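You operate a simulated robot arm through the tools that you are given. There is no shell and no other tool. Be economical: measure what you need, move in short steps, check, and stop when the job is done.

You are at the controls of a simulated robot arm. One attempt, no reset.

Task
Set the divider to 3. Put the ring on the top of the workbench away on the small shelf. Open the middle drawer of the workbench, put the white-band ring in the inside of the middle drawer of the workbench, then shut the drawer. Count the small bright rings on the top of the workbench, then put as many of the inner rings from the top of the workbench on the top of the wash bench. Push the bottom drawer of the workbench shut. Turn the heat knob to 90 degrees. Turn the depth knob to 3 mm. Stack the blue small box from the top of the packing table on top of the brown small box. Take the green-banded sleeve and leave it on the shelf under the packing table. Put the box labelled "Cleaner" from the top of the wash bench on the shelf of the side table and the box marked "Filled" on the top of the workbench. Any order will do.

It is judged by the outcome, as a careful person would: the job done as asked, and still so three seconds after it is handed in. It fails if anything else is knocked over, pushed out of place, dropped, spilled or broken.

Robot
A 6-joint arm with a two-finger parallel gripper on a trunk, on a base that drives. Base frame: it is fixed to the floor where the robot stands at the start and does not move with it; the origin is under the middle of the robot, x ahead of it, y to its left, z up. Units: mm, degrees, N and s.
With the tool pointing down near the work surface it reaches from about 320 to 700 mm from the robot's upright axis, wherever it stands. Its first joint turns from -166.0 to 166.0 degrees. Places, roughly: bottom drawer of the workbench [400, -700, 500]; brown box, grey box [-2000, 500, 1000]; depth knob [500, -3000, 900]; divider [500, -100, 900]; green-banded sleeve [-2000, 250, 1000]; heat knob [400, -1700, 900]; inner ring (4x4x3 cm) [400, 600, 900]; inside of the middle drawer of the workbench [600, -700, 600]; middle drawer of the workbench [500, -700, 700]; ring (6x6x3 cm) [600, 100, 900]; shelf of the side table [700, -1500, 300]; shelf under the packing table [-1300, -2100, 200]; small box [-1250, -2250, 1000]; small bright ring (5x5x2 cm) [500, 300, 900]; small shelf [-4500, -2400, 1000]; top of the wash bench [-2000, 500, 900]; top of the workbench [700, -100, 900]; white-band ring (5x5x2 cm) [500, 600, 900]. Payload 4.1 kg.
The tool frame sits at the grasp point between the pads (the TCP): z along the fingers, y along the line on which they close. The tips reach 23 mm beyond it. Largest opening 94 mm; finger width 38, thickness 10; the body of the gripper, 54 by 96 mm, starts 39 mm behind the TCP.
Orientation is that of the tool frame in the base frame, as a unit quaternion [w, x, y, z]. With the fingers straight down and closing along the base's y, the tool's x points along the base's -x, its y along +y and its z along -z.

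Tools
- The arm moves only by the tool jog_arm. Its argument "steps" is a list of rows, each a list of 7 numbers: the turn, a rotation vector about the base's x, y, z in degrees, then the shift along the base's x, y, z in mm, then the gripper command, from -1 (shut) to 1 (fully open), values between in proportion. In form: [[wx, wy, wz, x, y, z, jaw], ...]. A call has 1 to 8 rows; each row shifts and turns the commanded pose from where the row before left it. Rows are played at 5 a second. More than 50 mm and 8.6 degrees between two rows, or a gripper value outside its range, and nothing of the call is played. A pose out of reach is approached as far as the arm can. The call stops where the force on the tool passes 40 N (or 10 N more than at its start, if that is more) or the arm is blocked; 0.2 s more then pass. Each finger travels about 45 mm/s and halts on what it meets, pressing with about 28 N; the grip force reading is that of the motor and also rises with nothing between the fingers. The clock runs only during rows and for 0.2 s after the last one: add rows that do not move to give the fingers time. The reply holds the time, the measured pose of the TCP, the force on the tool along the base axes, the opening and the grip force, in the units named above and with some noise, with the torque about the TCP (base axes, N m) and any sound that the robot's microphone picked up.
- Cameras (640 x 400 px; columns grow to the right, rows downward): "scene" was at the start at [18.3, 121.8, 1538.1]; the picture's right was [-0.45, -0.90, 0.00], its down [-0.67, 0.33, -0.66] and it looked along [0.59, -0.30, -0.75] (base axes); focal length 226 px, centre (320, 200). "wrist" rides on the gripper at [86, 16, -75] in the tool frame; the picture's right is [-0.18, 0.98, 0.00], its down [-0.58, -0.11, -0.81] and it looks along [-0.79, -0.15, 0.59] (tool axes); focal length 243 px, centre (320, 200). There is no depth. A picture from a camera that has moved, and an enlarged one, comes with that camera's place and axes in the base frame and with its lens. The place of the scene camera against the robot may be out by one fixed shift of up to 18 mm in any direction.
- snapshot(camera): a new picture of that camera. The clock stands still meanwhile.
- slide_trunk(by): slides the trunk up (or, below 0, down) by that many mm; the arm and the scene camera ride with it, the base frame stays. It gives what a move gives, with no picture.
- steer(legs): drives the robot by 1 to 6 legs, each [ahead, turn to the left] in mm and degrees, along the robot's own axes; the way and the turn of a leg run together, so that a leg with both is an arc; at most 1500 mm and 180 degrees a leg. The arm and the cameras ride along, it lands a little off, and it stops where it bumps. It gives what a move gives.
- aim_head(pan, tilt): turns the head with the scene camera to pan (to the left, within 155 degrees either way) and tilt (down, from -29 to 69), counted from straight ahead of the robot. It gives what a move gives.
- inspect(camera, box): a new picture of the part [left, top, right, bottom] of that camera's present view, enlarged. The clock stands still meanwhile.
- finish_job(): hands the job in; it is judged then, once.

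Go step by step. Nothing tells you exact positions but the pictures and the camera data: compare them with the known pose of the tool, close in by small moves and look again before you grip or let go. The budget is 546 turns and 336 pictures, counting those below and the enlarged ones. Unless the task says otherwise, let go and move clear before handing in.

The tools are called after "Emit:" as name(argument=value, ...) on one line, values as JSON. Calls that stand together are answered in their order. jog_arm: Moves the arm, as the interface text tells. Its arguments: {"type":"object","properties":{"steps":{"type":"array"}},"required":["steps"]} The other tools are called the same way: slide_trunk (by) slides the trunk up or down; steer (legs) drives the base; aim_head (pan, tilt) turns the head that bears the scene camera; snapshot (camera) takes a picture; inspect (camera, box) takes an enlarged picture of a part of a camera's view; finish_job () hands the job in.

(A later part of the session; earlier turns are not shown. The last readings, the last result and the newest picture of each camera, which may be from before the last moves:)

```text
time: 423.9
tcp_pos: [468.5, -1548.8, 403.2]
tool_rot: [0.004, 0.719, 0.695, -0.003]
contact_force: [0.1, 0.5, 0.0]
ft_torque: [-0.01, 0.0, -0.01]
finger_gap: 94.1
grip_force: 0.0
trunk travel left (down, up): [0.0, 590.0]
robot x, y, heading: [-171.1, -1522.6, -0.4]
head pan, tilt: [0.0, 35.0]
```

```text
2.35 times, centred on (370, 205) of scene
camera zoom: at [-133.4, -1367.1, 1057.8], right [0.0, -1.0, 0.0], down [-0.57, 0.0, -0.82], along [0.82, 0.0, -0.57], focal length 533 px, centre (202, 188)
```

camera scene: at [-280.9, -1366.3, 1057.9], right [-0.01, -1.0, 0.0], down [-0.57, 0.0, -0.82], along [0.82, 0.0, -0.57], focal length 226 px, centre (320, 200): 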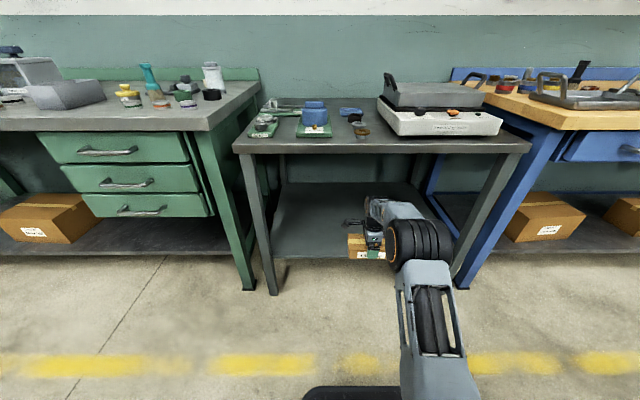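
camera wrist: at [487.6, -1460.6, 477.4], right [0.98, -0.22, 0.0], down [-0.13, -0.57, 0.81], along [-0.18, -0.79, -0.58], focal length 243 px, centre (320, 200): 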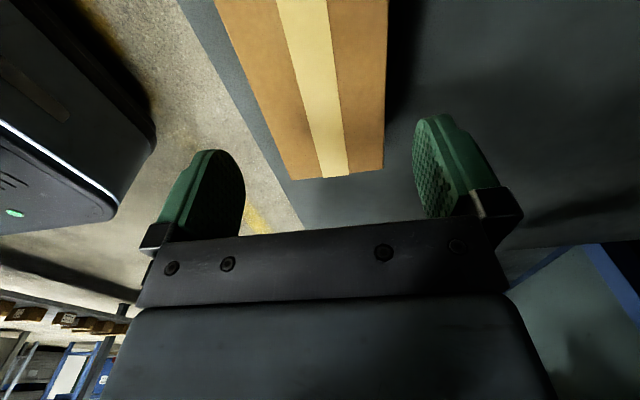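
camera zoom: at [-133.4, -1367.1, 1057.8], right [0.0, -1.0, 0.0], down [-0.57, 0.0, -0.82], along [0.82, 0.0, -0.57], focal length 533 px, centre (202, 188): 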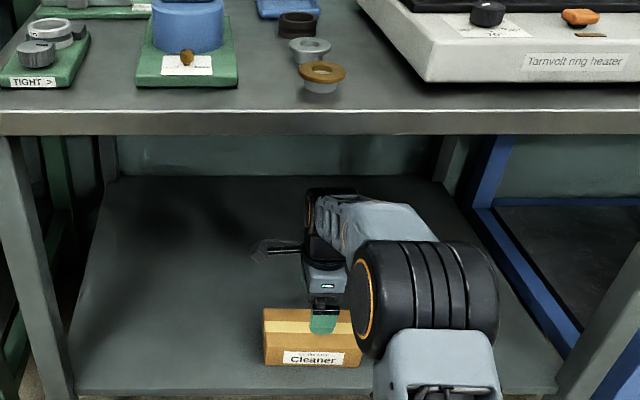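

Cleaner box is on the shelf. Back out, raise, and fetch the dark plain ring.

Emit:
steer(legs=[[-330, 0]])

Emit:
slide_trunk(by=400)

Emit:
slide_trunk(by=50)

Emit:
jog_arm(steps=[[0, 0, 8.5, 0, 10, 45, 0.6], [0, 0, 8.5, 0, 10, 45, 0.6], [0, 0, 8.5, 0, 10, 45, 0.6], [0, 0, 8.5, 0, 10, 45, 0.6], [0, 0, 8.5, 0, 0, 30, 0.6], [0, 0, 8.5, 0, 0, 0, 0.6], [0, 0, 8.5, 0, 0, 0, 0.6], [0, 0, 8.5, 0, 0, 0, 0.6]])

Emit:
jog_arm(steps=[[0, 0, 8.5, 0, 0, 0, 0.6], [0, 0, 8.5, 0, 0, 0, 0.6], [0, 0, 7, 0, 0, 0, 0.6]])

Emit:
steer(legs=[[0, 90], [850, 0], [840, 0], [0, -90], [450, 0]])

Emit:
snapshot(camera="wrist")

```text
time: 426.1
tcp_pos: [138.8, -1546.3, 404.4]
tool_rot: [0.004, 0.719, 0.695, -0.002]
contact_force: [0.1, 0.0, -0.5]
ft_torque: [0.0, 0.01, 0.01]
finger_gap: 94.1
grip_force: 0.0
trunk travel left (down, up): [0.0, 590.0]
robot x, y, heading: [-500.6, -1521.8, -0.2]
head pan, tilt: [0.0, 35.0]
```

```text
time: 429.9
tcp_pos: [139.2, -1547.8, 803.7]
tool_rot: [0.004, 0.718, 0.696, -0.002]
contact_force: [-0.2, 0.9, -0.5]
ft_torque: [0.0, 0.0, 0.02]
finger_gap: 94.0
grip_force: 0.1
trunk travel left (down, up): [-400.0, 190.0]
robot x, y, heading: [-501.2, -1521.6, -0.6]
head pan, tilt: [0.0, 35.0]
```

```text
time: 430.8
tcp_pos: [138.5, -1546.4, 854.1]
tool_rot: [0.003, 0.719, 0.695, -0.003]
contact_force: [0.9, -0.7, 0.3]
ft_torque: [0.0, -0.01, -0.02]
finger_gap: 94.0
grip_force: 0.1
trunk travel left (down, up): [-450.0, 140.0]
robot x, y, heading: [-500.6, -1524.0, -0.4]
head pan, tilt: [0.0, 35.0]
```

```text
time: 432.6
tcp_pos: [139.7, -1506.3, 1062.7]
tool_rot: [0.004, 0.207, 0.978, 0.0]
contact_force: [0.3, 0.7, -0.5]
ft_torque: [0.02, 0.03, 0.02]
finger_gap: 75.4
grip_force: 0.1
trunk travel left (down, up): [-450.0, 140.0]
robot x, y, heading: [-503.9, -1526.2, -0.2]
head pan, tilt: [0.0, 35.0]
```

```text
time: 433.4
tcp_pos: [139.5, -1505.8, 1063.7]
tool_rot: [0.005, -0.001, 1.0, 0.001]
contact_force: [0.1, 0.3, -0.2]
ft_torque: [-0.01, 0.01, 0.01]
finger_gap: 75.1
grip_force: 0.0
trunk travel left (down, up): [-450.0, 140.0]
robot x, y, heading: [-502.0, -1521.8, -0.3]
head pan, tilt: [0.0, 35.0]
```

```text
time: 452.1
tcp_pos: [529.8, 213.2, 1063.3]
tool_rot: [0.005, -0.02, 1.0, 0.001]
contact_force: [0.0, 0.5, 0.6]
ft_torque: [0.01, 0.01, 0.02]
finger_gap: 75.3
grip_force: 0.1
trunk travel left (down, up): [-450.0, 140.0]
robot x, y, heading: [-108.6, 175.2, 1.9]
head pan, tilt: [0.0, 35.0]
```

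```text
118 pictures are left
camera wrist: at [441.5, 227.9, 1137.7], right [0.15, 0.99, 0.0], down [0.58, -0.09, 0.81], along [0.8, -0.12, -0.59], focal length 243 px, centre (320, 200)
```

wrist: 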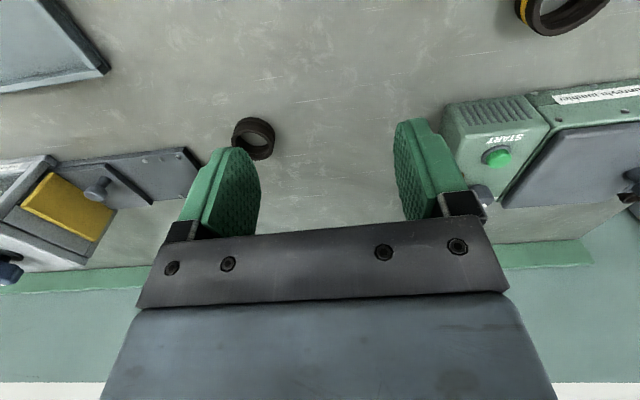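

Emit:
steer(legs=[[90, -1.9]])

Emit:
jog_arm(steps=[[0, 0, 0, 4, -25, -25, 1], [0, 0, 0, 4, -25, -25, 1], [0, 0, 0, 4, -25, -25, 1], [0, 0, 0, 0, -10, -25, 1]])

Emit:
snapshot(camera="wrist")

```text
time: 453.2
tcp_pos: [619.4, 193.8, 1062.8]
tool_rot: [0.004, -0.002, 1.0, 0.001]
contact_force: [0.4, 0.1, 0.2]
ft_torque: [-0.02, 0.0, 0.02]
finger_gap: 75.2
grip_force: 0.0
trunk travel left (down, up): [-450.0, 140.0]
robot x, y, heading: [-20.2, 176.8, -0.0]
head pan, tilt: [0.0, 35.0]
```

```text
time: 454.2
tcp_pos: [632.6, 109.1, 964.2]
tool_rot: [0.004, -0.002, 1.0, 0.001]
contact_force: [0.6, 0.0, -0.1]
ft_torque: [-0.01, 0.02, 0.01]
finger_gap: 93.9
grip_force: 0.0
trunk travel left (down, up): [-450.0, 140.0]
robot x, y, heading: [-19.6, 172.8, 0.2]
head pan, tilt: [0.0, 35.0]
```

```text
117 pictures are left
camera wrist: at [545.4, 126.0, 1037.0], right [0.18, 0.98, 0.0], down [0.57, -0.11, 0.81], along [0.8, -0.14, -0.58], focal length 243 px, centre (320, 200)
```

wrist: 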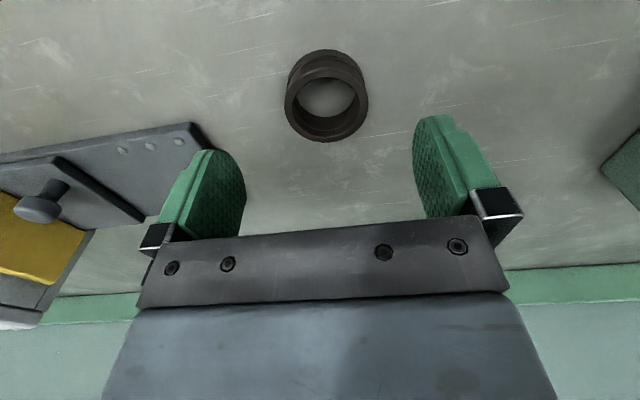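

Emit:
jog_arm(steps=[[0, 0, 0, -4, 7, -30, 0.8], [0, 0, 0, 0, 0, -27, 0.7], [0, 0, 0, 0, 0, 0, 0], [0, 0, 0, 0, 0, 0, -1], [0, 0, 0, 0, 0, 0, -1], [0, 0, 0, 0, 0, 30, -1], [0, 0, 0, 0, 0, 45, -1], [0, 0, 0, -20, 0, 40, -1]])

Emit:
snapshot(camera="wrist")

```text
time: 456.0
tcp_pos: [607.4, 117.5, 1021.6]
tool_rot: [0.004, -0.002, 1.0, 0.001]
contact_force: [0.6, -0.6, -1.1]
ft_torque: [0.01, 0.02, -0.01]
finger_gap: 51.3
grip_force: 28.3
trunk travel left (down, up): [-450.0, 140.0]
robot x, y, heading: [-19.6, 178.0, 0.0]
head pan, tilt: [0.0, 35.0]
```

```text
116 pictures are left
camera wrist: at [520.2, 133.9, 1095.7], right [0.18, 0.98, 0.0], down [0.58, -0.11, 0.81], along [0.8, -0.14, -0.59], focal length 243 px, centre (320, 200)
```

wrist: 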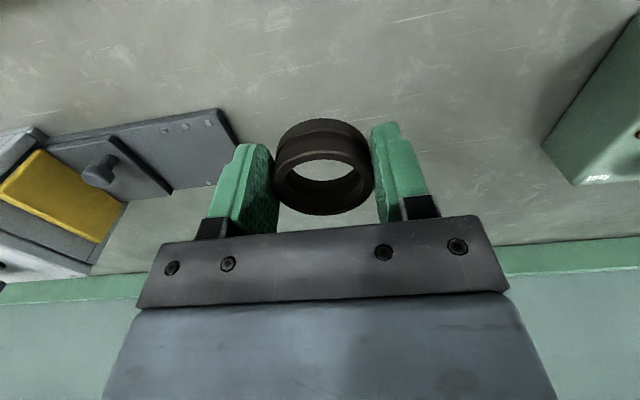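

Ring held. I'll retract the arm and head toward the small shelf, looking on the way.

Emit:
jog_arm(steps=[[0, 0, 0, -45, 10, 15, -1], [0, 0, 0, -45, 10, 15, -1], [0, 0, 0, -45, 10, 15, -1], [0, 0, 0, -45, 10, 15, -1]])

Emit:
steer(legs=[[-400, 0], [0, -138.5], [900, 0], [600, 0]])

Emit:
aim_head(pan=0, tilt=15)

Emit:
snapshot(camera="scene")

```text
time: 457.0
tcp_pos: [424.5, 155.4, 1081.5]
tool_rot: [0.004, -0.002, 1.0, 0.0]
contact_force: [-1.1, 0.5, -1.5]
ft_torque: [0.0, 0.0, 0.0]
finger_gap: 51.4
grip_force: 28.1
trunk travel left (down, up): [-450.0, 140.0]
robot x, y, heading: [-17.2, 176.9, 0.1]
head pan, tilt: [0.0, 35.0]
```

```text
time: 472.3
tcp_pos: [-1833.8, -1070.9, 1080.4]
tool_rot: [0.002, 0.932, 0.362, -0.003]
contact_force: [0.5, -0.3, -1.4]
ft_torque: [0.01, 0.0, 0.0]
finger_gap: 51.0
grip_force: 27.9
trunk travel left (down, up): [-450.0, 140.0]
robot x, y, heading: [-1503.7, -762.5, -129.0]
head pan, tilt: [0.0, 35.0]
```

```text
time: 473.2
tcp_pos: [-1833.0, -1067.9, 1081.2]
tool_rot: [0.003, 0.932, 0.363, -0.003]
contact_force: [0.1, 0.1, -0.7]
ft_torque: [0.01, -0.02, 0.0]
finger_gap: 51.4
grip_force: 27.9
trunk travel left (down, up): [-450.0, 140.0]
robot x, y, heading: [-1502.1, -766.4, -129.1]
head pan, tilt: [0.0, 15.0]
```

```text
115 pictures are left
camera scene: at [-1389.2, -905.4, 1539.9], right [-0.78, 0.63, 0.0], down [0.16, 0.2, -0.97], along [-0.61, -0.75, -0.26], focal length 226 px, centre (320, 200)
```

scene: 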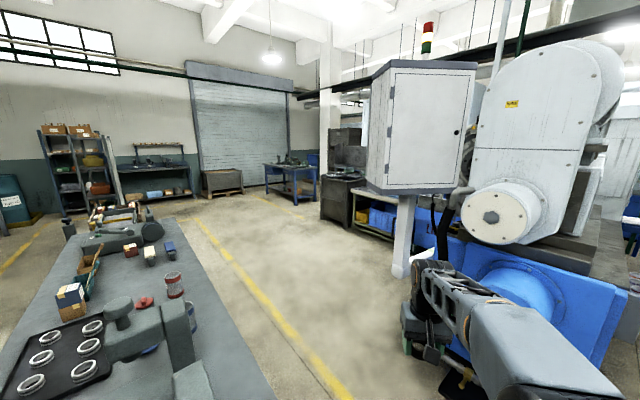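

Emit:
steer(legs=[[1000, 0], [800, 0]])

Emit:
aim_head(pan=45, tilt=10)

Emit:
snapshot(camera="scene")

Emit:
aim_head(pan=-25, tilt=10)

Emit:
snapshot(camera="scene")

```text
time: 473.9
tcp_pos: [-1834.0, -1069.9, 1081.6]
tool_rot: [0.002, 0.932, 0.363, -0.003]
contact_force: [0.5, -1.0, -1.2]
ft_torque: [-0.03, -0.01, -0.03]
finger_gap: 51.2
grip_force: 28.0
trunk travel left (down, up): [-450.0, 140.0]
robot x, y, heading: [-1506.3, -765.0, -129.2]
head pan, tilt: [0.0, 15.0]
stopped in leg 1: the robot was blocked; the commanded pose is now the measured one
```

```text
time: 475.1
tcp_pos: [-1832.9, -1068.9, 1080.8]
tool_rot: [0.001, 0.931, 0.364, -0.003]
contact_force: [-0.1, -0.4, -1.1]
ft_torque: [-0.02, 0.01, 0.06]
finger_gap: 51.3
grip_force: 27.6
trunk travel left (down, up): [-450.0, 140.0]
robot x, y, heading: [-1508.4, -765.0, -128.8]
head pan, tilt: [45.0, 10.0]
```

```text
114 pictures are left
camera scene: at [-1320.5, -925.4, 1548.0], right [-0.99, -0.11, 0.0], down [-0.02, 0.17, -0.98], along [0.1, -0.98, -0.17], focal length 226 px, centre (320, 200)
```

scene: 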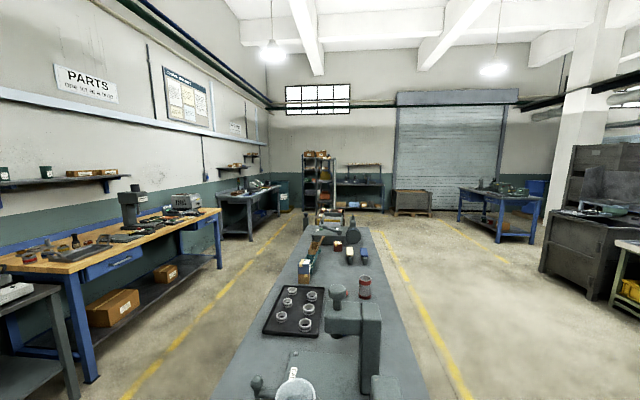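

```text
time: 476.5
tcp_pos: [-1833.0, -1070.8, 1080.9]
tool_rot: [0.002, 0.932, 0.363, -0.004]
contact_force: [-0.5, 0.8, -0.8]
ft_torque: [0.01, 0.0, -0.01]
finger_gap: 51.4
grip_force: 27.8
trunk travel left (down, up): [-450.0, 140.0]
robot x, y, heading: [-1505.4, -765.1, -128.8]
head pan, tilt: [-25.0, 10.0]
```

```text
113 pictures are left
camera scene: at [-1413.8, -874.0, 1548.0], right [-0.44, 0.9, 0.0], down [0.16, 0.08, -0.98], along [-0.88, -0.43, -0.17], focal length 226 px, centre (320, 200)
```

scene: 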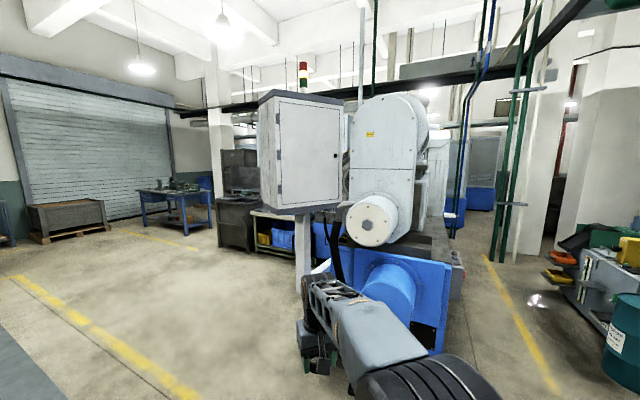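

Bumped near the packing table's end leg; back away and take a wider path.

Emit:
steer(legs=[[-300, 0], [0, -51], [850, 0], [0, 80]])

Emit:
aim_head(pan=20, tilt=30)

Emit:
snapshot(camera="scene")

```text
time: 488.3
tcp_pos: [-2293.6, -970.8, 1082.5]
tool_rot: [0.002, 0.806, 0.592, -0.003]
contact_force: [0.3, -0.5, -1.5]
ft_torque: [0.01, -0.01, 0.02]
finger_gap: 51.3
grip_force: 27.8
trunk travel left (down, up): [-450.0, 140.0]
robot x, y, heading: [-2165.3, -545.0, -98.7]
head pan, tilt: [-25.0, 10.0]
```

```text
time: 489.4
tcp_pos: [-2294.2, -971.2, 1081.5]
tool_rot: [0.002, 0.806, 0.592, -0.003]
contact_force: [0.1, 0.3, -0.7]
ft_torque: [0.03, -0.03, 0.03]
finger_gap: 51.1
grip_force: 28.0
trunk travel left (down, up): [-450.0, 140.0]
robot x, y, heading: [-2159.6, -546.3, -98.9]
head pan, tilt: [20.0, 30.0]
```

```text
112 pictures are left
camera scene: at [-1962.4, -608.6, 1515.7], right [-0.98, -0.19, 0.0], down [-0.1, 0.49, -0.87], along [0.17, -0.85, -0.5], focal length 226 px, centre (320, 200)
```

scene: 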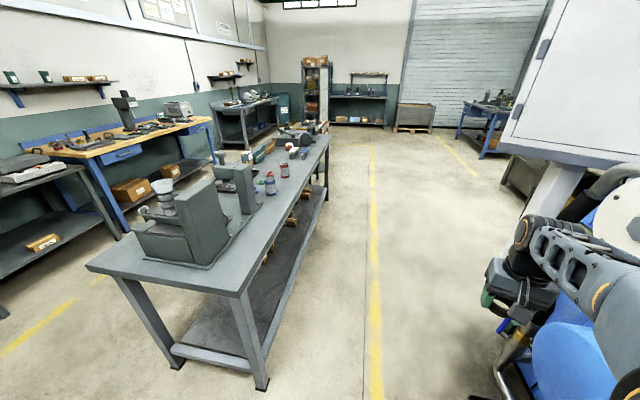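

Emit:
steer(legs=[[0, 10], [850, 0], [850, 0]])

Emit:
aim_head(pan=-60, tilt=15)

Emit:
snapshot(camera="scene")

```text
time: 498.8
tcp_pos: [-2219.1, -2696.5, 1083.2]
tool_rot: [0.003, 0.759, 0.651, -0.003]
contact_force: [0.2, 0.5, -1.9]
ft_torque: [0.0, 0.04, -0.02]
finger_gap: 51.2
grip_force: 27.8
trunk travel left (down, up): [-450.0, 140.0]
robot x, y, heading: [-2149.5, -2251.6, -90.1]
head pan, tilt: [20.0, 30.0]
```

```text
time: 500.3
tcp_pos: [-2215.7, -2696.0, 1082.1]
tool_rot: [0.002, 0.759, 0.651, -0.003]
contact_force: [0.1, -0.5, -0.7]
ft_torque: [-0.01, -0.01, 0.01]
finger_gap: 51.3
grip_force: 27.7
trunk travel left (down, up): [-450.0, 140.0]
robot x, y, heading: [-2149.1, -2252.5, -90.1]
head pan, tilt: [-60.0, 15.0]
```

```text
111 pictures are left
camera scene: at [-2057.8, -2250.2, 1539.9], right [-0.5, 0.87, 0.0], down [0.22, 0.13, -0.97], along [-0.84, -0.48, -0.26], focal length 226 px, centre (320, 200)
```

scene: 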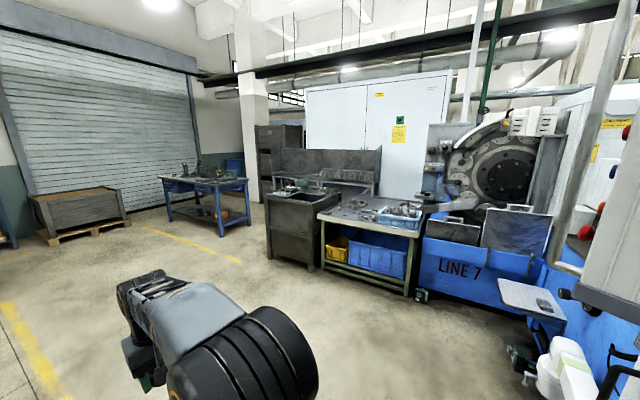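

Emit:
inspect(camera="scene", box=[250, 130, 490, 310])

```text
2.22 times, centred on (370, 220) of scene
camera zoom: at [-2057.8, -2250.2, 1539.9], right [-0.5, 0.87, 0.0], down [0.22, 0.13, -0.97], along [-0.84, -0.48, -0.26], focal length 503 px, centre (209, 156)
```

zoom: 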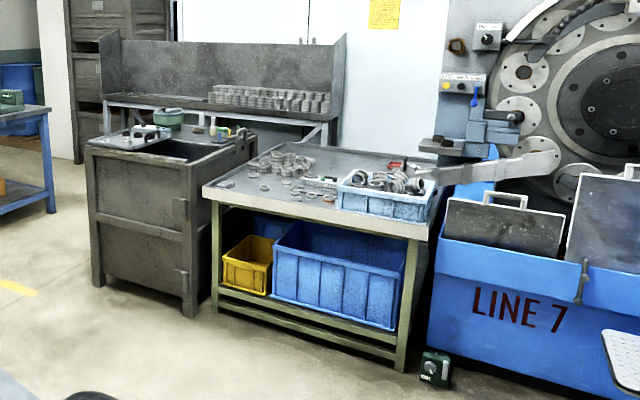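

Emit:
inspect(camera="scene", box=[400, 170, 480, 220])

```text
8.00 times, centred on (440, 195) of scene
camera zoom: at [-2057.8, -2250.2, 1539.9], right [-0.5, 0.87, 0.0], down [0.22, 0.13, -0.97], along [-0.84, -0.48, -0.26], focal length 1811 px, centre (-640, 240)
```

zoom: 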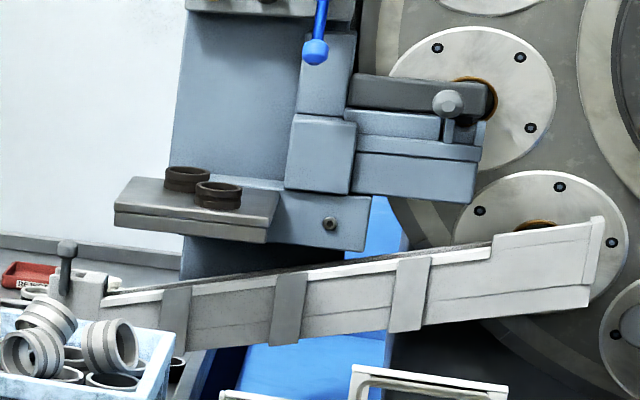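

The small shelf is a ledge on the LINE 7 machine with two dark rings already. Approach it along y≈−2400.

Emit:
steer(legs=[[150, 0], [0, -90], [1250, 0]])

Emit:
aim_head(pan=0, tilt=25)

Emit:
snapshot(camera="scene")

Emit:
inspect(camera="scene", box=[300, 100, 460, 220])

```text
time: 511.4
tcp_pos: [-3834.9, -2320.9, 1082.1]
tool_rot: [0.001, 0.997, -0.078, -0.004]
contact_force: [0.5, -0.1, -1.7]
ft_torque: [-0.03, -0.01, 0.02]
finger_gap: 51.1
grip_force: 28.1
trunk travel left (down, up): [-450.0, 140.0]
robot x, y, heading: [-3393.0, -2392.8, 179.5]
head pan, tilt: [-60.0, 15.0]
```

```text
time: 512.7
tcp_pos: [-3836.9, -2322.0, 1082.0]
tool_rot: [0.0, 0.997, -0.078, -0.004]
contact_force: [0.5, -0.4, -1.7]
ft_torque: [-0.02, 0.0, 0.02]
finger_gap: 51.2
grip_force: 27.9
trunk travel left (down, up): [-450.0, 140.0]
robot x, y, heading: [-3394.7, -2391.5, 179.7]
head pan, tilt: [0.0, 25.0]
```

```text
108 pictures are left
camera scene: at [-3418.8, -2564.1, 1523.7], right [0.01, 1.0, 0.0], down [0.42, 0.0, -0.91], along [-0.91, 0.01, -0.42], focal length 226 px, centre (320, 200)
```

scene: 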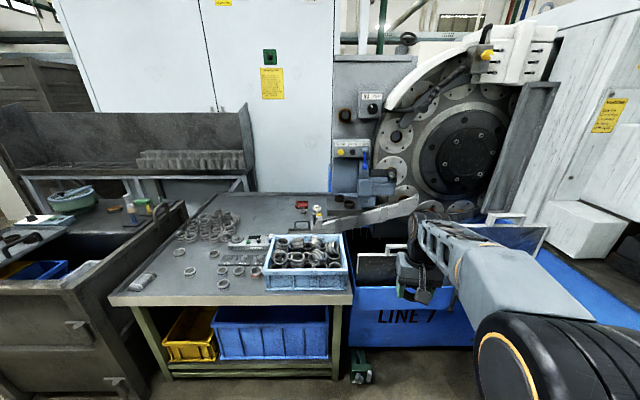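

```text
3.33 times, centred on (380, 160) of scene
camera zoom: at [-3418.8, -2564.1, 1523.7], right [0.01, 1.0, 0.0], down [0.42, 0.0, -0.91], along [-0.91, 0.01, -0.42], focal length 755 px, centre (120, 333)
```

zoom: 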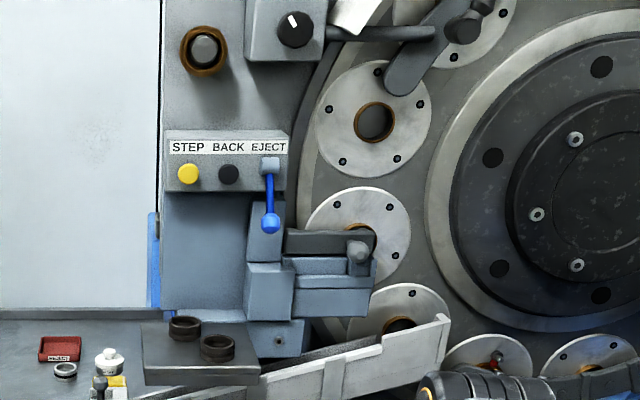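

Emit:
slide_trunk(by=60)

Emit:
jog_arm(steps=[[0, 0, -8.5, 0, 0, 0, -1], [0, 0, -8.5, 0, 0, 0, -1], [0, 0, -8.5, 0, 0, 0, -1], [0, 0, -8.5, 0, 0, 0, -1], [0, 0, -8.5, 0, 0, 0, -1], [0, 0, -8.5, 0, 0, 0, -1], [0, 0, -8.5, 0, 0, 0, -1], [0, 0, -8.5, 0, 0, 0, -1]])

Emit:
jog_arm(steps=[[0, 0, -7, 0, -30, 0, -1], [0, 0, -6, 0, -30, 0, -1], [0, 0, 0, 0, -40, 0, -1]])

Emit:
steer(legs=[[340, 0]])

Emit:
snapshot(camera="wrist")

Emit:
snapshot(camera="scene")

```text
time: 513.7
tcp_pos: [-3836.5, -2321.9, 1141.9]
tool_rot: [0.0, 0.997, -0.078, -0.003]
contact_force: [0.3, -0.8, -1.8]
ft_torque: [-0.03, -0.03, 0.0]
finger_gap: 51.3
grip_force: 27.9
trunk travel left (down, up): [-510.0, 80.0]
robot x, y, heading: [-3393.1, -2387.6, 179.5]
head pan, tilt: [0.0, 25.0]
```

```text
time: 515.5
tcp_pos: [-3836.6, -2322.5, 1141.2]
tool_rot: [-0.003, 0.783, -0.622, -0.003]
contact_force: [0.4, -0.8, -1.1]
ft_torque: [-0.02, -0.05, 0.03]
finger_gap: 51.4
grip_force: 27.6
trunk travel left (down, up): [-510.0, 80.0]
robot x, y, heading: [-3395.6, -2389.1, 179.4]
head pan, tilt: [0.0, 25.0]
```

```text
time: 516.3
tcp_pos: [-3836.7, -2421.6, 1141.3]
tool_rot: [-0.003, 0.707, -0.707, -0.003]
contact_force: [0.5, 0.1, -1.1]
ft_torque: [0.0, -0.03, -0.01]
finger_gap: 51.1
grip_force: 27.7
trunk travel left (down, up): [-510.0, 80.0]
robot x, y, heading: [-3391.0, -2387.3, 179.6]
head pan, tilt: [0.0, 25.0]
```

```text
time: 518.6
tcp_pos: [-4184.4, -2422.6, 1141.1]
tool_rot: [-0.003, 0.71, -0.705, -0.002]
contact_force: [-0.5, 0.0, -1.8]
ft_torque: [0.0, -0.01, 0.03]
finger_gap: 51.0
grip_force: 28.9
trunk travel left (down, up): [-510.0, 80.0]
robot x, y, heading: [-3740.1, -2383.5, 180.0]
head pan, tilt: [0.0, 25.0]
```

```text
106 pictures are left
camera wrist: at [-4200.4, -2507.8, 1215.0], right [-0.98, 0.18, 0.0], down [0.11, 0.58, 0.81], along [0.14, 0.8, -0.59], focal length 243 px, centre (320, 200)
```

wrist: 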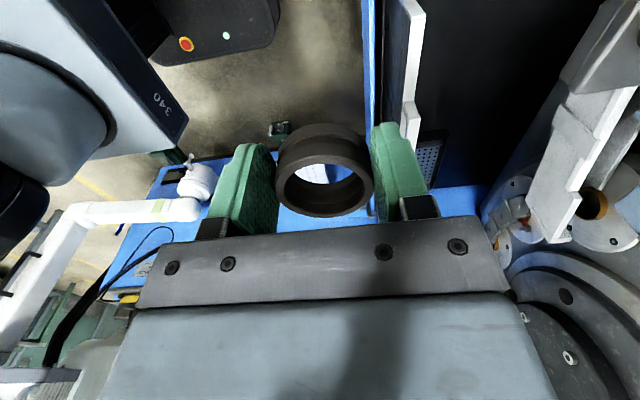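

```text
105 pictures are left
camera scene: at [-3765.6, -2563.1, 1583.6], right [0.0, 1.0, 0.0], down [0.42, 0.0, -0.91], along [-0.91, 0.0, -0.42], focal length 226 px, centre (320, 200)
```

scene: 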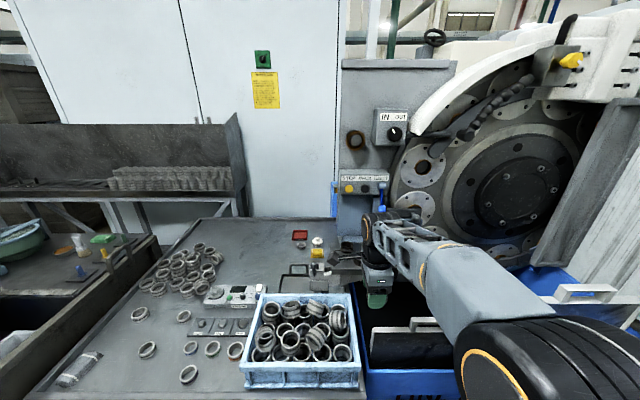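

Emit:
inspect(camera="scene", box=[300, 200, 420, 290])

```text
4.44 times, centred on (360, 245) of scene
camera zoom: at [-3765.6, -2563.1, 1583.6], right [0.0, 1.0, 0.0], down [0.42, 0.0, -0.91], along [-0.91, 0.0, -0.42], focal length 1006 px, centre (142, 0)
```

zoom: 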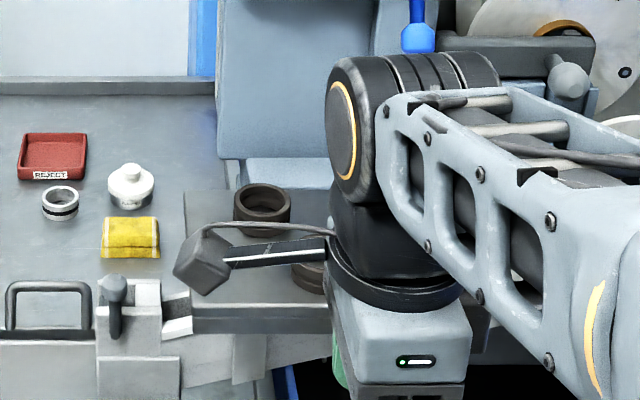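

Emit:
steer(legs=[[50, 0]])

Emit:
jog_arm(steps=[[0, 0, 0, -25, -40, 0, -1], [0, 0, 0, -30, -40, 0, -1], [0, 0, 0, -35, -30, 0, -1], [0, 0, 0, -45, -10, 0, -1], [0, 0, 0, -40, 0, 0, -1]])

Emit:
snapshot(camera="wrist")

```text
time: 519.5
tcp_pos: [-4235.7, -2420.5, 1140.0]
tool_rot: [-0.003, 0.709, -0.705, -0.003]
contact_force: [-0.4, -0.8, -1.4]
ft_torque: [-0.02, -0.02, -0.02]
finger_gap: 51.2
grip_force: 28.4
trunk travel left (down, up): [-510.0, 80.0]
robot x, y, heading: [-3789.0, -2385.2, 179.7]
head pan, tilt: [0.0, 25.0]
```

```text
time: 520.7
tcp_pos: [-4409.8, -2542.4, 1138.9]
tool_rot: [-0.003, 0.709, -0.706, -0.002]
contact_force: [-0.2, 0.5, -0.2]
ft_torque: [-0.02, 0.02, 0.03]
finger_gap: 51.4
grip_force: 27.9
trunk travel left (down, up): [-510.0, 80.0]
robot x, y, heading: [-3787.9, -2387.0, 180.1]
head pan, tilt: [0.0, 25.0]
```

```text
103 pictures are left
camera wrist: at [-4425.2, -2628.6, 1212.8], right [-0.98, 0.18, 0.0], down [0.1, 0.58, 0.81], along [0.15, 0.8, -0.58], focal length 243 px, centre (320, 200)
```

wrist: 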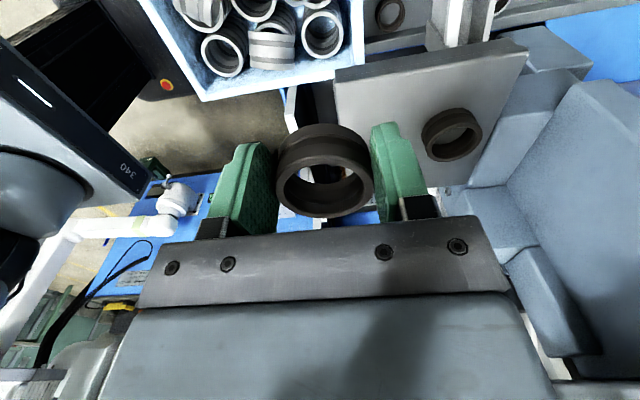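

Emit:
inspect(camera="wrist", box=[300, 20, 560, 220])

```text
2.00 times, centred on (430, 120) of wrist
camera zoom: at [-4425.2, -2628.6, 1212.8], right [-0.98, 0.18, 0.0], down [0.1, 0.58, 0.81], along [0.15, 0.8, -0.58], focal length 485 px, centre (100, 360)
```

zoom: 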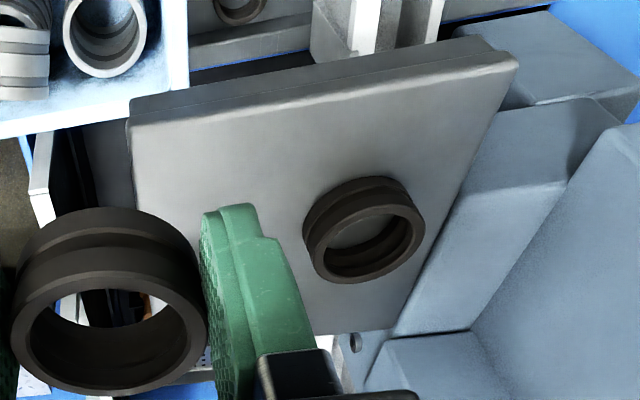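

Emit:
jog_arm(steps=[[0, 0, 0, 45, -10, 20, -1], [0, 0, 0, 45, 0, 20, -1]])

Emit:
inspect(camera="wrist", box=[340, 40, 600, 240])

```text
refused: row 1 steps farther than a row can; nothing moved
```

```text
2.00 times, centred on (470, 140) of wrist
camera zoom: at [-4425.2, -2628.6, 1212.8], right [-0.98, 0.18, 0.0], down [0.1, 0.58, 0.81], along [0.15, 0.8, -0.58], focal length 485 px, centre (20, 320)
```

zoom: 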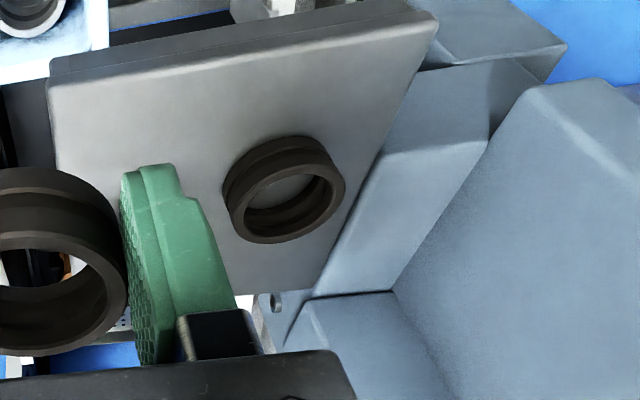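

Emit:
jog_arm(steps=[[0, 0, 0, 40, -5, 15, -1], [0, 0, 0, 40, 0, 15, -1]])

Emit:
inspect(camera="wrist", box=[340, 40, 600, 240])

```text
time: 521.3
tcp_pos: [-4325.8, -2547.3, 1170.5]
tool_rot: [-0.002, 0.709, -0.706, -0.002]
contact_force: [0.1, -0.7, -1.8]
ft_torque: [0.0, 0.01, 0.03]
finger_gap: 51.2
grip_force: 27.8
trunk travel left (down, up): [-510.0, 80.0]
robot x, y, heading: [-3791.6, -2383.9, 179.9]
head pan, tilt: [0.0, 25.0]
```

```text
2.00 times, centred on (470, 140) of wrist
camera zoom: at [-4341.8, -2633.0, 1244.5], right [-0.98, 0.18, 0.0], down [0.11, 0.58, 0.81], along [0.14, 0.8, -0.59], focal length 485 px, centre (20, 320)
```

zoom: 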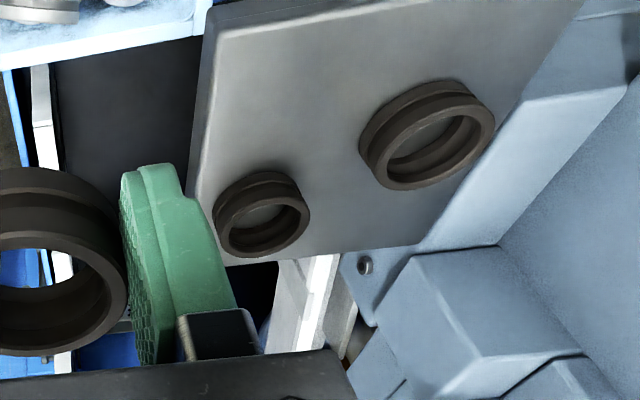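

Ring 1 at (−4527,−2444), ring 2 at (−4453,−2405); free spot at (−4450,−2473). Rotate the closing axis 35° so the fingers avoid both.

Emit:
jog_arm(steps=[[0, 0, 7, -20, 12, 0, -1], [0, 0, 7, -25, 15, -5, -1], [0, 0, 7, -25, 15, -10, -1], [0, 0, 7, -25, 15, -15, -1], [0, 0, 7, -29, 17, -20, -1]])

Emit:
snapshot(camera="wrist")

Emit:
inspect(camera="scene", box=[300, 180, 420, 290])

```text
time: 522.5
tcp_pos: [-4453.5, -2471.9, 1122.1]
tool_rot: [-0.001, 0.889, -0.459, -0.003]
contact_force: [-0.4, -0.2, -1.6]
ft_torque: [0.01, -0.03, 0.01]
finger_gap: 51.5
grip_force: 28.2
trunk travel left (down, up): [-510.0, 80.0]
robot x, y, heading: [-3791.6, -2384.9, 179.8]
head pan, tilt: [0.0, 25.0]
```

```text
99 pictures are left
camera wrist: at [-4416.6, -2551.3, 1195.9], right [-0.91, -0.42, 0.0], down [-0.25, 0.53, 0.81], along [-0.34, 0.74, -0.59], focal length 243 px, centre (320, 200)
```

wrist: 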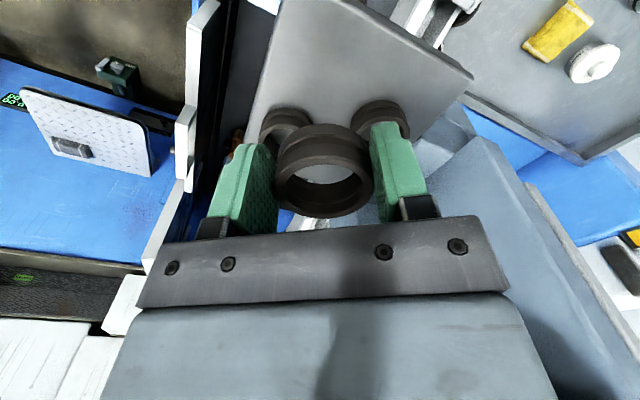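

```text
3.64 times, centred on (360, 235) of scene
camera zoom: at [-3816.0, -2562.8, 1583.7], right [0.0, 1.0, 0.0], down [0.42, 0.0, -0.91], along [-0.91, 0.0, -0.42], focal length 823 px, centre (174, 73)
```

zoom: 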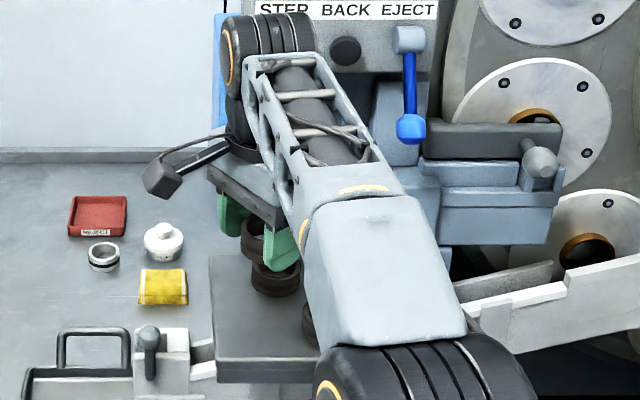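

Emit:
jog_arm(steps=[[0, 0, 0, 3, -1, -30, -1], [0, 0, 0, 0, 0, -30, -1]])

Emit:
snapshot(camera="wrist")

```text
time: 523.1
tcp_pos: [-4449.2, -2471.7, 1059.6]
tool_rot: [-0.002, 0.888, -0.46, -0.004]
contact_force: [0.1, 1.0, -1.1]
ft_torque: [0.02, -0.01, -0.03]
finger_gap: 51.2
grip_force: 28.2
trunk travel left (down, up): [-510.0, 80.0]
robot x, y, heading: [-3793.2, -2384.9, 179.8]
head pan, tilt: [0.0, 25.0]
```

```text
97 pictures are left
camera wrist: at [-4413.5, -2551.5, 1134.3], right [-0.91, -0.42, 0.0], down [-0.24, 0.53, 0.81], along [-0.34, 0.74, -0.59], focal length 243 px, centre (320, 200)
```

wrist: 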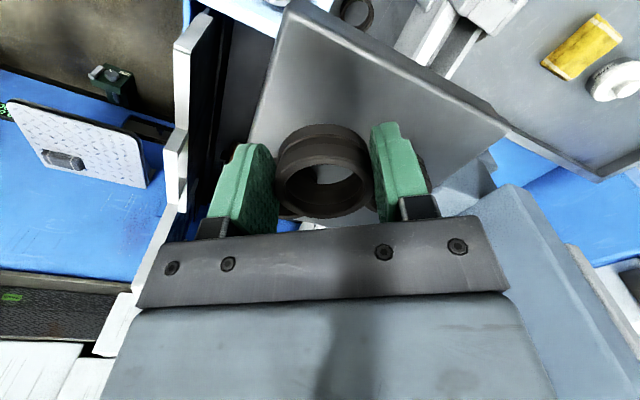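

Emit:
jog_arm(steps=[[0, 0, 0, -4, 0, -12, -1], [0, 0, 0, 0, 0, -10, -1], [0, 0, 0, 0, 0, -5, -1]])

Emit:
jog_arm(steps=[[0, 0, 0, 0, 0, -3, -1], [0, 0, 0, 0, 0, -2, -1], [0, 0, 0, 0, 0, -2, -1]])

Emit:
inspect(camera="wrist", box=[200, 0, 520, 220])

```text
time: 523.9
tcp_pos: [-4454.9, -2472.6, 1032.9]
tool_rot: [-0.001, 0.888, -0.46, -0.003]
contact_force: [0.1, -1.0, -0.9]
ft_torque: [-0.03, -0.01, -0.02]
finger_gap: 51.5
grip_force: 27.9
trunk travel left (down, up): [-510.0, 80.0]
robot x, y, heading: [-3792.1, -2387.8, 179.7]
head pan, tilt: [0.0, 25.0]
```

```text
time: 524.7
tcp_pos: [-4454.3, -2472.8, 1027.1]
tool_rot: [-0.002, 0.888, -0.46, -0.003]
contact_force: [0.3, 0.4, -1.2]
ft_torque: [0.0, -0.02, 0.03]
finger_gap: 51.3
grip_force: 27.7
trunk travel left (down, up): [-510.0, 80.0]
robot x, y, heading: [-3787.8, -2389.3, 179.8]
head pan, tilt: [0.0, 25.0]
```

```text
1.82 times, centred on (360, 110) of wrist
camera zoom: at [-4416.9, -2552.3, 1100.9], right [-0.91, -0.42, 0.0], down [-0.24, 0.53, 0.81], along [-0.34, 0.74, -0.59], focal length 441 px, centre (247, 364)
```

zoom: 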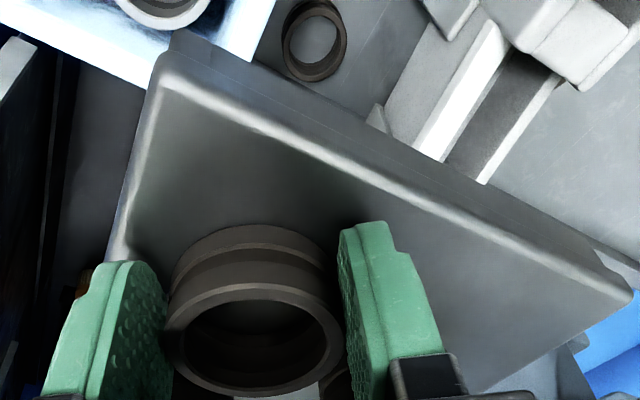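

Emit:
jog_arm(steps=[[0, 0, 0, 0, 0, -2, -1], [0, 0, 0, 0, 0, -2, -1]])

Emit:
jog_arm(steps=[[0, 0, 0, 0, 0, -2, -1], [0, 0, 0, 0, 0, -2, -1]])

```text
time: 525.3
tcp_pos: [-4452.8, -2473.4, 1025.0]
tool_rot: [0.001, 0.888, -0.46, -0.007]
contact_force: [-4.5, -2.1, 20.8]
ft_torque: [0.15, -0.16, 0.0]
finger_gap: 51.6
grip_force: 27.8
trunk travel left (down, up): [-510.0, 80.0]
robot x, y, heading: [-3791.9, -2389.4, 179.9]
head pan, tilt: [0.0, 25.0]
```

```text
time: 525.9
tcp_pos: [-4452.7, -2474.9, 1023.1]
tool_rot: [0.001, 0.888, -0.461, -0.007]
contact_force: [-8.8, -3.1, 36.8]
ft_torque: [0.01, -1.15, 0.0]
finger_gap: 51.1
grip_force: 28.3
trunk travel left (down, up): [-510.0, 80.0]
robot x, y, heading: [-3790.4, -2382.8, 180.0]
head pan, tilt: [0.0, 25.0]
```

Emit:
jog_arm(steps=[[0, 0, 0, 0, 0, 3, -1], [0, 0, 0, 0, 0, 0, 0.2], [0, 0, 0, 0, 0, 0, 0.45], [0, 0, 0, 0, 0, 0, 0.45], [0, 0, 0, 0, 0, 20, 0.45], [0, 0, 0, 0, 0, 40, 0.45], [0, 0, 0, 0, 0, 45, 0.45]])

Emit:
snapshot(camera="wrist")

```text
time: 527.5
tcp_pos: [-4455.5, -2475.8, 1127.4]
tool_rot: [-0.002, 0.888, -0.46, -0.003]
contact_force: [0.3, 0.4, -0.3]
ft_torque: [0.0, -0.01, -0.02]
finger_gap: 67.9
grip_force: 0.0
trunk travel left (down, up): [-510.0, 80.0]
robot x, y, heading: [-3791.9, -2383.7, 179.5]
head pan, tilt: [0.0, 25.0]
```

```text
95 pictures are left
camera wrist: at [-4419.0, -2553.7, 1202.8], right [-0.91, -0.42, 0.0], down [-0.25, 0.53, 0.81], along [-0.34, 0.74, -0.59], focal length 243 px, centre (320, 200)
```

wrist: 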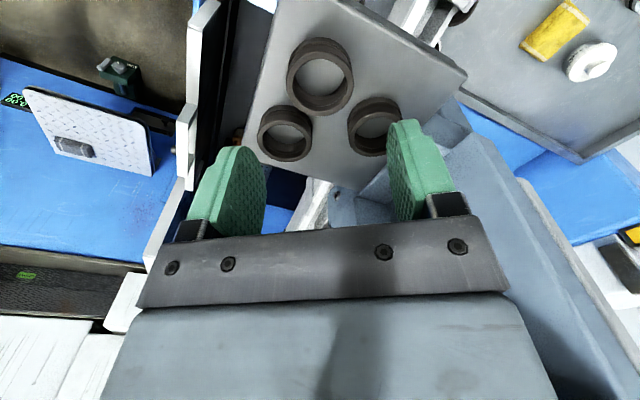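

Ring placed. Drive back to the wash bench for the green-banded sleeve.

Emit:
jog_arm(steps=[[0, 0, 8.5, 40, 0, 0, 0.5], [0, 0, 8.5, 40, 0, 0, 0.5], [0, 0, 8.5, 40, 10, 0, 0.5], [0, 0, 8.5, 40, 10, 0, 0.5], [0, 0, 8.5, 40, 10, 0, 1], [0, 0, 8.5, 20, 10, 0, 1], [0, 0, 4, 0, 10, 0, 1]])

Emit:
steer(legs=[[-820, 0], [-820, 0], [0, -90], [900, 0], [920, 0]])

Emit:
steer(legs=[[0, -90], [850, 0], [0, 90], [860, 0], [0, 90]])

Emit:
aim_head(pan=0, tilt=35)

Emit:
snapshot(camera="scene")

```text
time: 529.1
tcp_pos: [-4232.2, -2424.5, 1127.3]
tool_rot: [0.0, 1.0, 0.005, -0.004]
contact_force: [0.1, -0.4, 0.2]
ft_torque: [0.02, -0.02, -0.01]
finger_gap: 94.1
grip_force: 0.1
trunk travel left (down, up): [-510.0, 80.0]
robot x, y, heading: [-3795.8, -2387.4, 179.9]
head pan, tilt: [0.0, 25.0]
```

```text
time: 549.9
tcp_pos: [-2317.8, -139.3, 1126.4]
tool_rot: [-0.002, 0.727, -0.686, -0.003]
contact_force: [0.1, 0.3, -0.3]
ft_torque: [-0.02, 0.02, 0.01]
finger_gap: 94.2
grip_force: 0.1
trunk travel left (down, up): [-510.0, 80.0]
robot x, y, heading: [-2257.7, -581.7, 93.2]
head pan, tilt: [0.0, 25.0]
```

```text
time: 569.9
tcp_pos: [-1831.0, 272.6, 1126.6]
tool_rot: [0.0, 1.0, -0.002, -0.003]
contact_force: [0.1, -0.5, -0.7]
ft_torque: [-0.02, -0.02, 0.0]
finger_gap: 94.0
grip_force: 0.1
trunk travel left (down, up): [-510.0, 80.0]
robot x, y, heading: [-1385.5, 305.6, 179.3]
head pan, tilt: [0.0, 25.0]
```

```text
time: 570.6
tcp_pos: [-1830.7, 273.9, 1127.4]
tool_rot: [0.0, 1.0, -0.003, -0.004]
contact_force: [-0.6, 0.9, 1.1]
ft_torque: [-0.02, 0.01, -0.02]
finger_gap: 93.9
grip_force: 0.1
trunk travel left (down, up): [-510.0, 80.0]
robot x, y, heading: [-1387.8, 306.4, 179.2]
head pan, tilt: [0.0, 35.0]
```

```text
94 pictures are left
camera scene: at [-1409.7, 129.4, 1567.9], right [0.01, 1.0, 0.0], down [0.57, -0.01, -0.82], along [-0.82, 0.01, -0.57], focal length 226 px, centre (320, 200)
```

scene: 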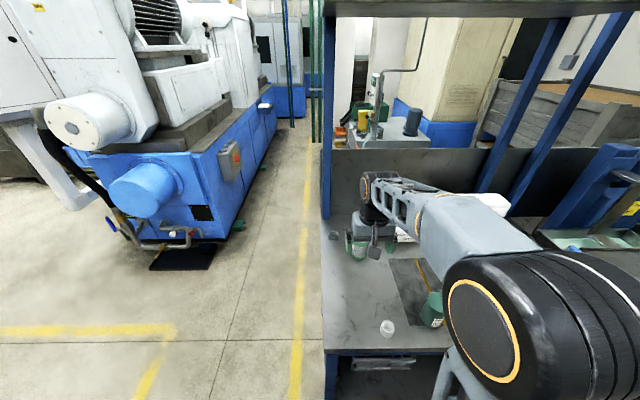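

Emit:
snapshot(camera="wrist")

Emit:
inspect(camera="wrist", box=[240, 60, 420, 200])

```text
93 pictures are left
camera wrist: at [-1744.5, 257.1, 1201.0], right [-0.19, -0.98, 0.0], down [-0.57, 0.11, 0.81], along [-0.8, 0.15, -0.59], focal length 243 px, centre (320, 200)
```

wrist: 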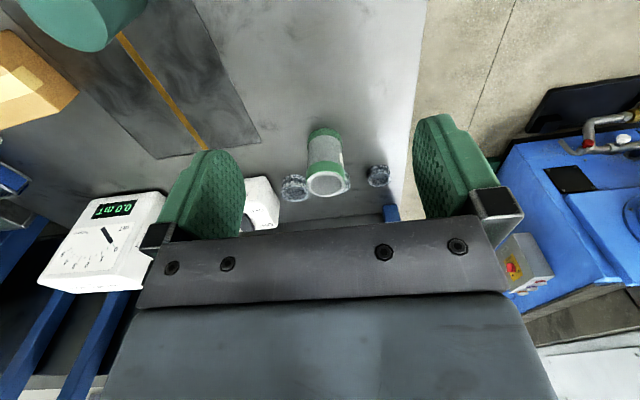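

```text
2.86 times, centred on (330, 130) of wrist
camera zoom: at [-1744.5, 257.1, 1201.0], right [-0.19, -0.98, 0.0], down [-0.57, 0.11, 0.81], along [-0.8, 0.15, -0.59], focal length 693 px, centre (291, 400)
```

zoom: 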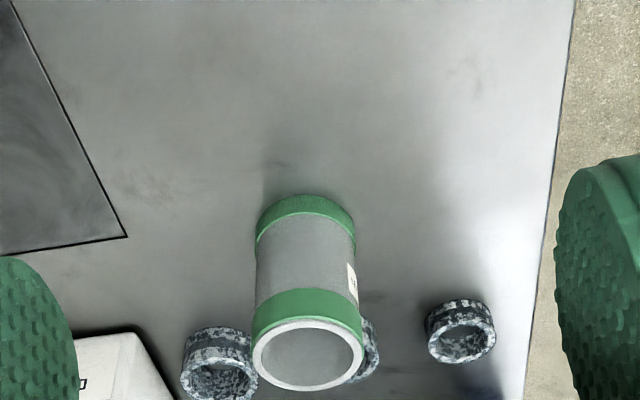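

Emit:
jog_arm(steps=[[0, 0, 0, -40, 5, -15, 1], [0, 0, 0, -40, 5, -20, 1], [0, 0, 0, -40, 6, -20, 1], [0, 0, 0, -40, 6, -25, 1], [0, 0, 0, -40, 6, -25, 1], [0, 0, 0, -4, 0, -25, 1]])

Emit:
snapshot(camera="wrist")

```text
time: 572.0
tcp_pos: [-2035.3, 300.9, 995.7]
tool_rot: [0.001, 1.0, -0.003, -0.003]
contact_force: [0.5, 0.6, 0.0]
ft_torque: [0.02, 0.0, -0.02]
finger_gap: 94.0
grip_force: 0.0
trunk travel left (down, up): [-510.0, 80.0]
robot x, y, heading: [-1387.8, 306.7, 179.2]
head pan, tilt: [0.0, 35.0]
```

```text
91 pictures are left
camera wrist: at [-1947.7, 285.6, 1070.0], right [-0.19, -0.98, 0.0], down [-0.58, 0.11, 0.81], along [-0.8, 0.15, -0.59], focal length 243 px, centre (320, 200)
```

wrist: 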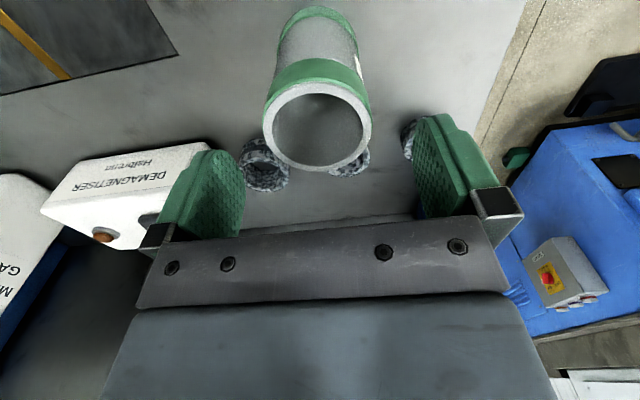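

Emit:
jog_arm(steps=[[0, 0, 0, 3, 1, -30, 0.9], [0, 0, 0, 0, 0, -24, 0.7], [0, 0, 0, 0, 0, 0, 0], [0, 0, 0, 0, 0, 0, -1], [0, 0, 0, 0, 0, 0, -1], [0, 0, 0, 0, 0, 20, -1], [0, 0, 0, 0, 0, 45, -1], [0, 0, 0, 0, 0, 45, -1]])

Emit:
snapshot(camera="wrist")

```text
time: 573.8
tcp_pos: [-2031.1, 301.2, 1053.0]
tool_rot: [0.0, 1.0, -0.002, -0.003]
contact_force: [0.0, -0.6, -0.4]
ft_torque: [0.0, 0.02, 0.01]
finger_gap: 58.8
grip_force: 28.2
trunk travel left (down, up): [-510.0, 80.0]
robot x, y, heading: [-1387.6, 306.4, 179.2]
head pan, tilt: [0.0, 35.0]
```

```text
90 pictures are left
camera wrist: at [-1944.5, 287.1, 1126.9], right [-0.19, -0.98, 0.0], down [-0.58, 0.11, 0.81], along [-0.8, 0.15, -0.59], focal length 243 px, centre (320, 200)
```

wrist: 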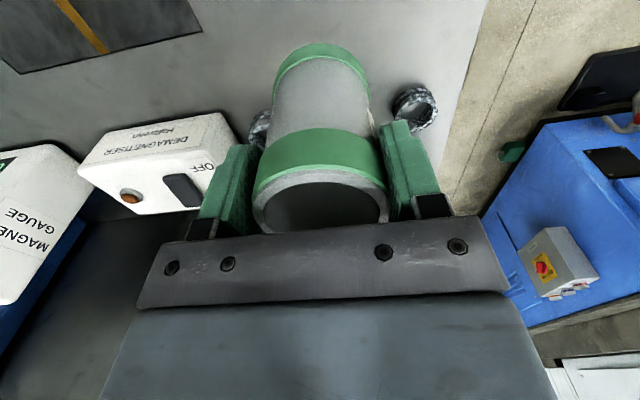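

Sleeve held. Drive to the front of the packing table around y≈−1620.

Emit:
steer(legs=[[-500, 0], [-460, 0], [0, 90], [960, 0], [960, 0], [0, -90]])

Emit:
snapshot(camera="scene")

```text
time: 596.0
tcp_pos: [-1102.6, -1635.8, 1052.3]
tool_rot: [0.0, 1.0, -0.005, -0.004]
contact_force: [0.0, 0.2, 0.1]
ft_torque: [0.01, -0.01, 0.0]
finger_gap: 59.2
grip_force: 28.1
trunk travel left (down, up): [-510.0, 80.0]
robot x, y, heading: [-460.5, -1633.4, 179.0]
head pan, tilt: [0.0, 35.0]
```

```text
89 pictures are left
camera scene: at [-481.5, -1812.9, 1567.9], right [0.02, 1.0, 0.0], down [0.57, -0.01, -0.82], along [-0.82, 0.02, -0.57], focal length 226 px, centre (320, 200)
```

scene: 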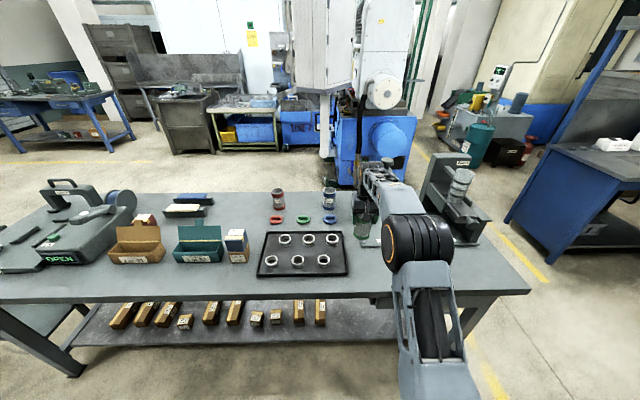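

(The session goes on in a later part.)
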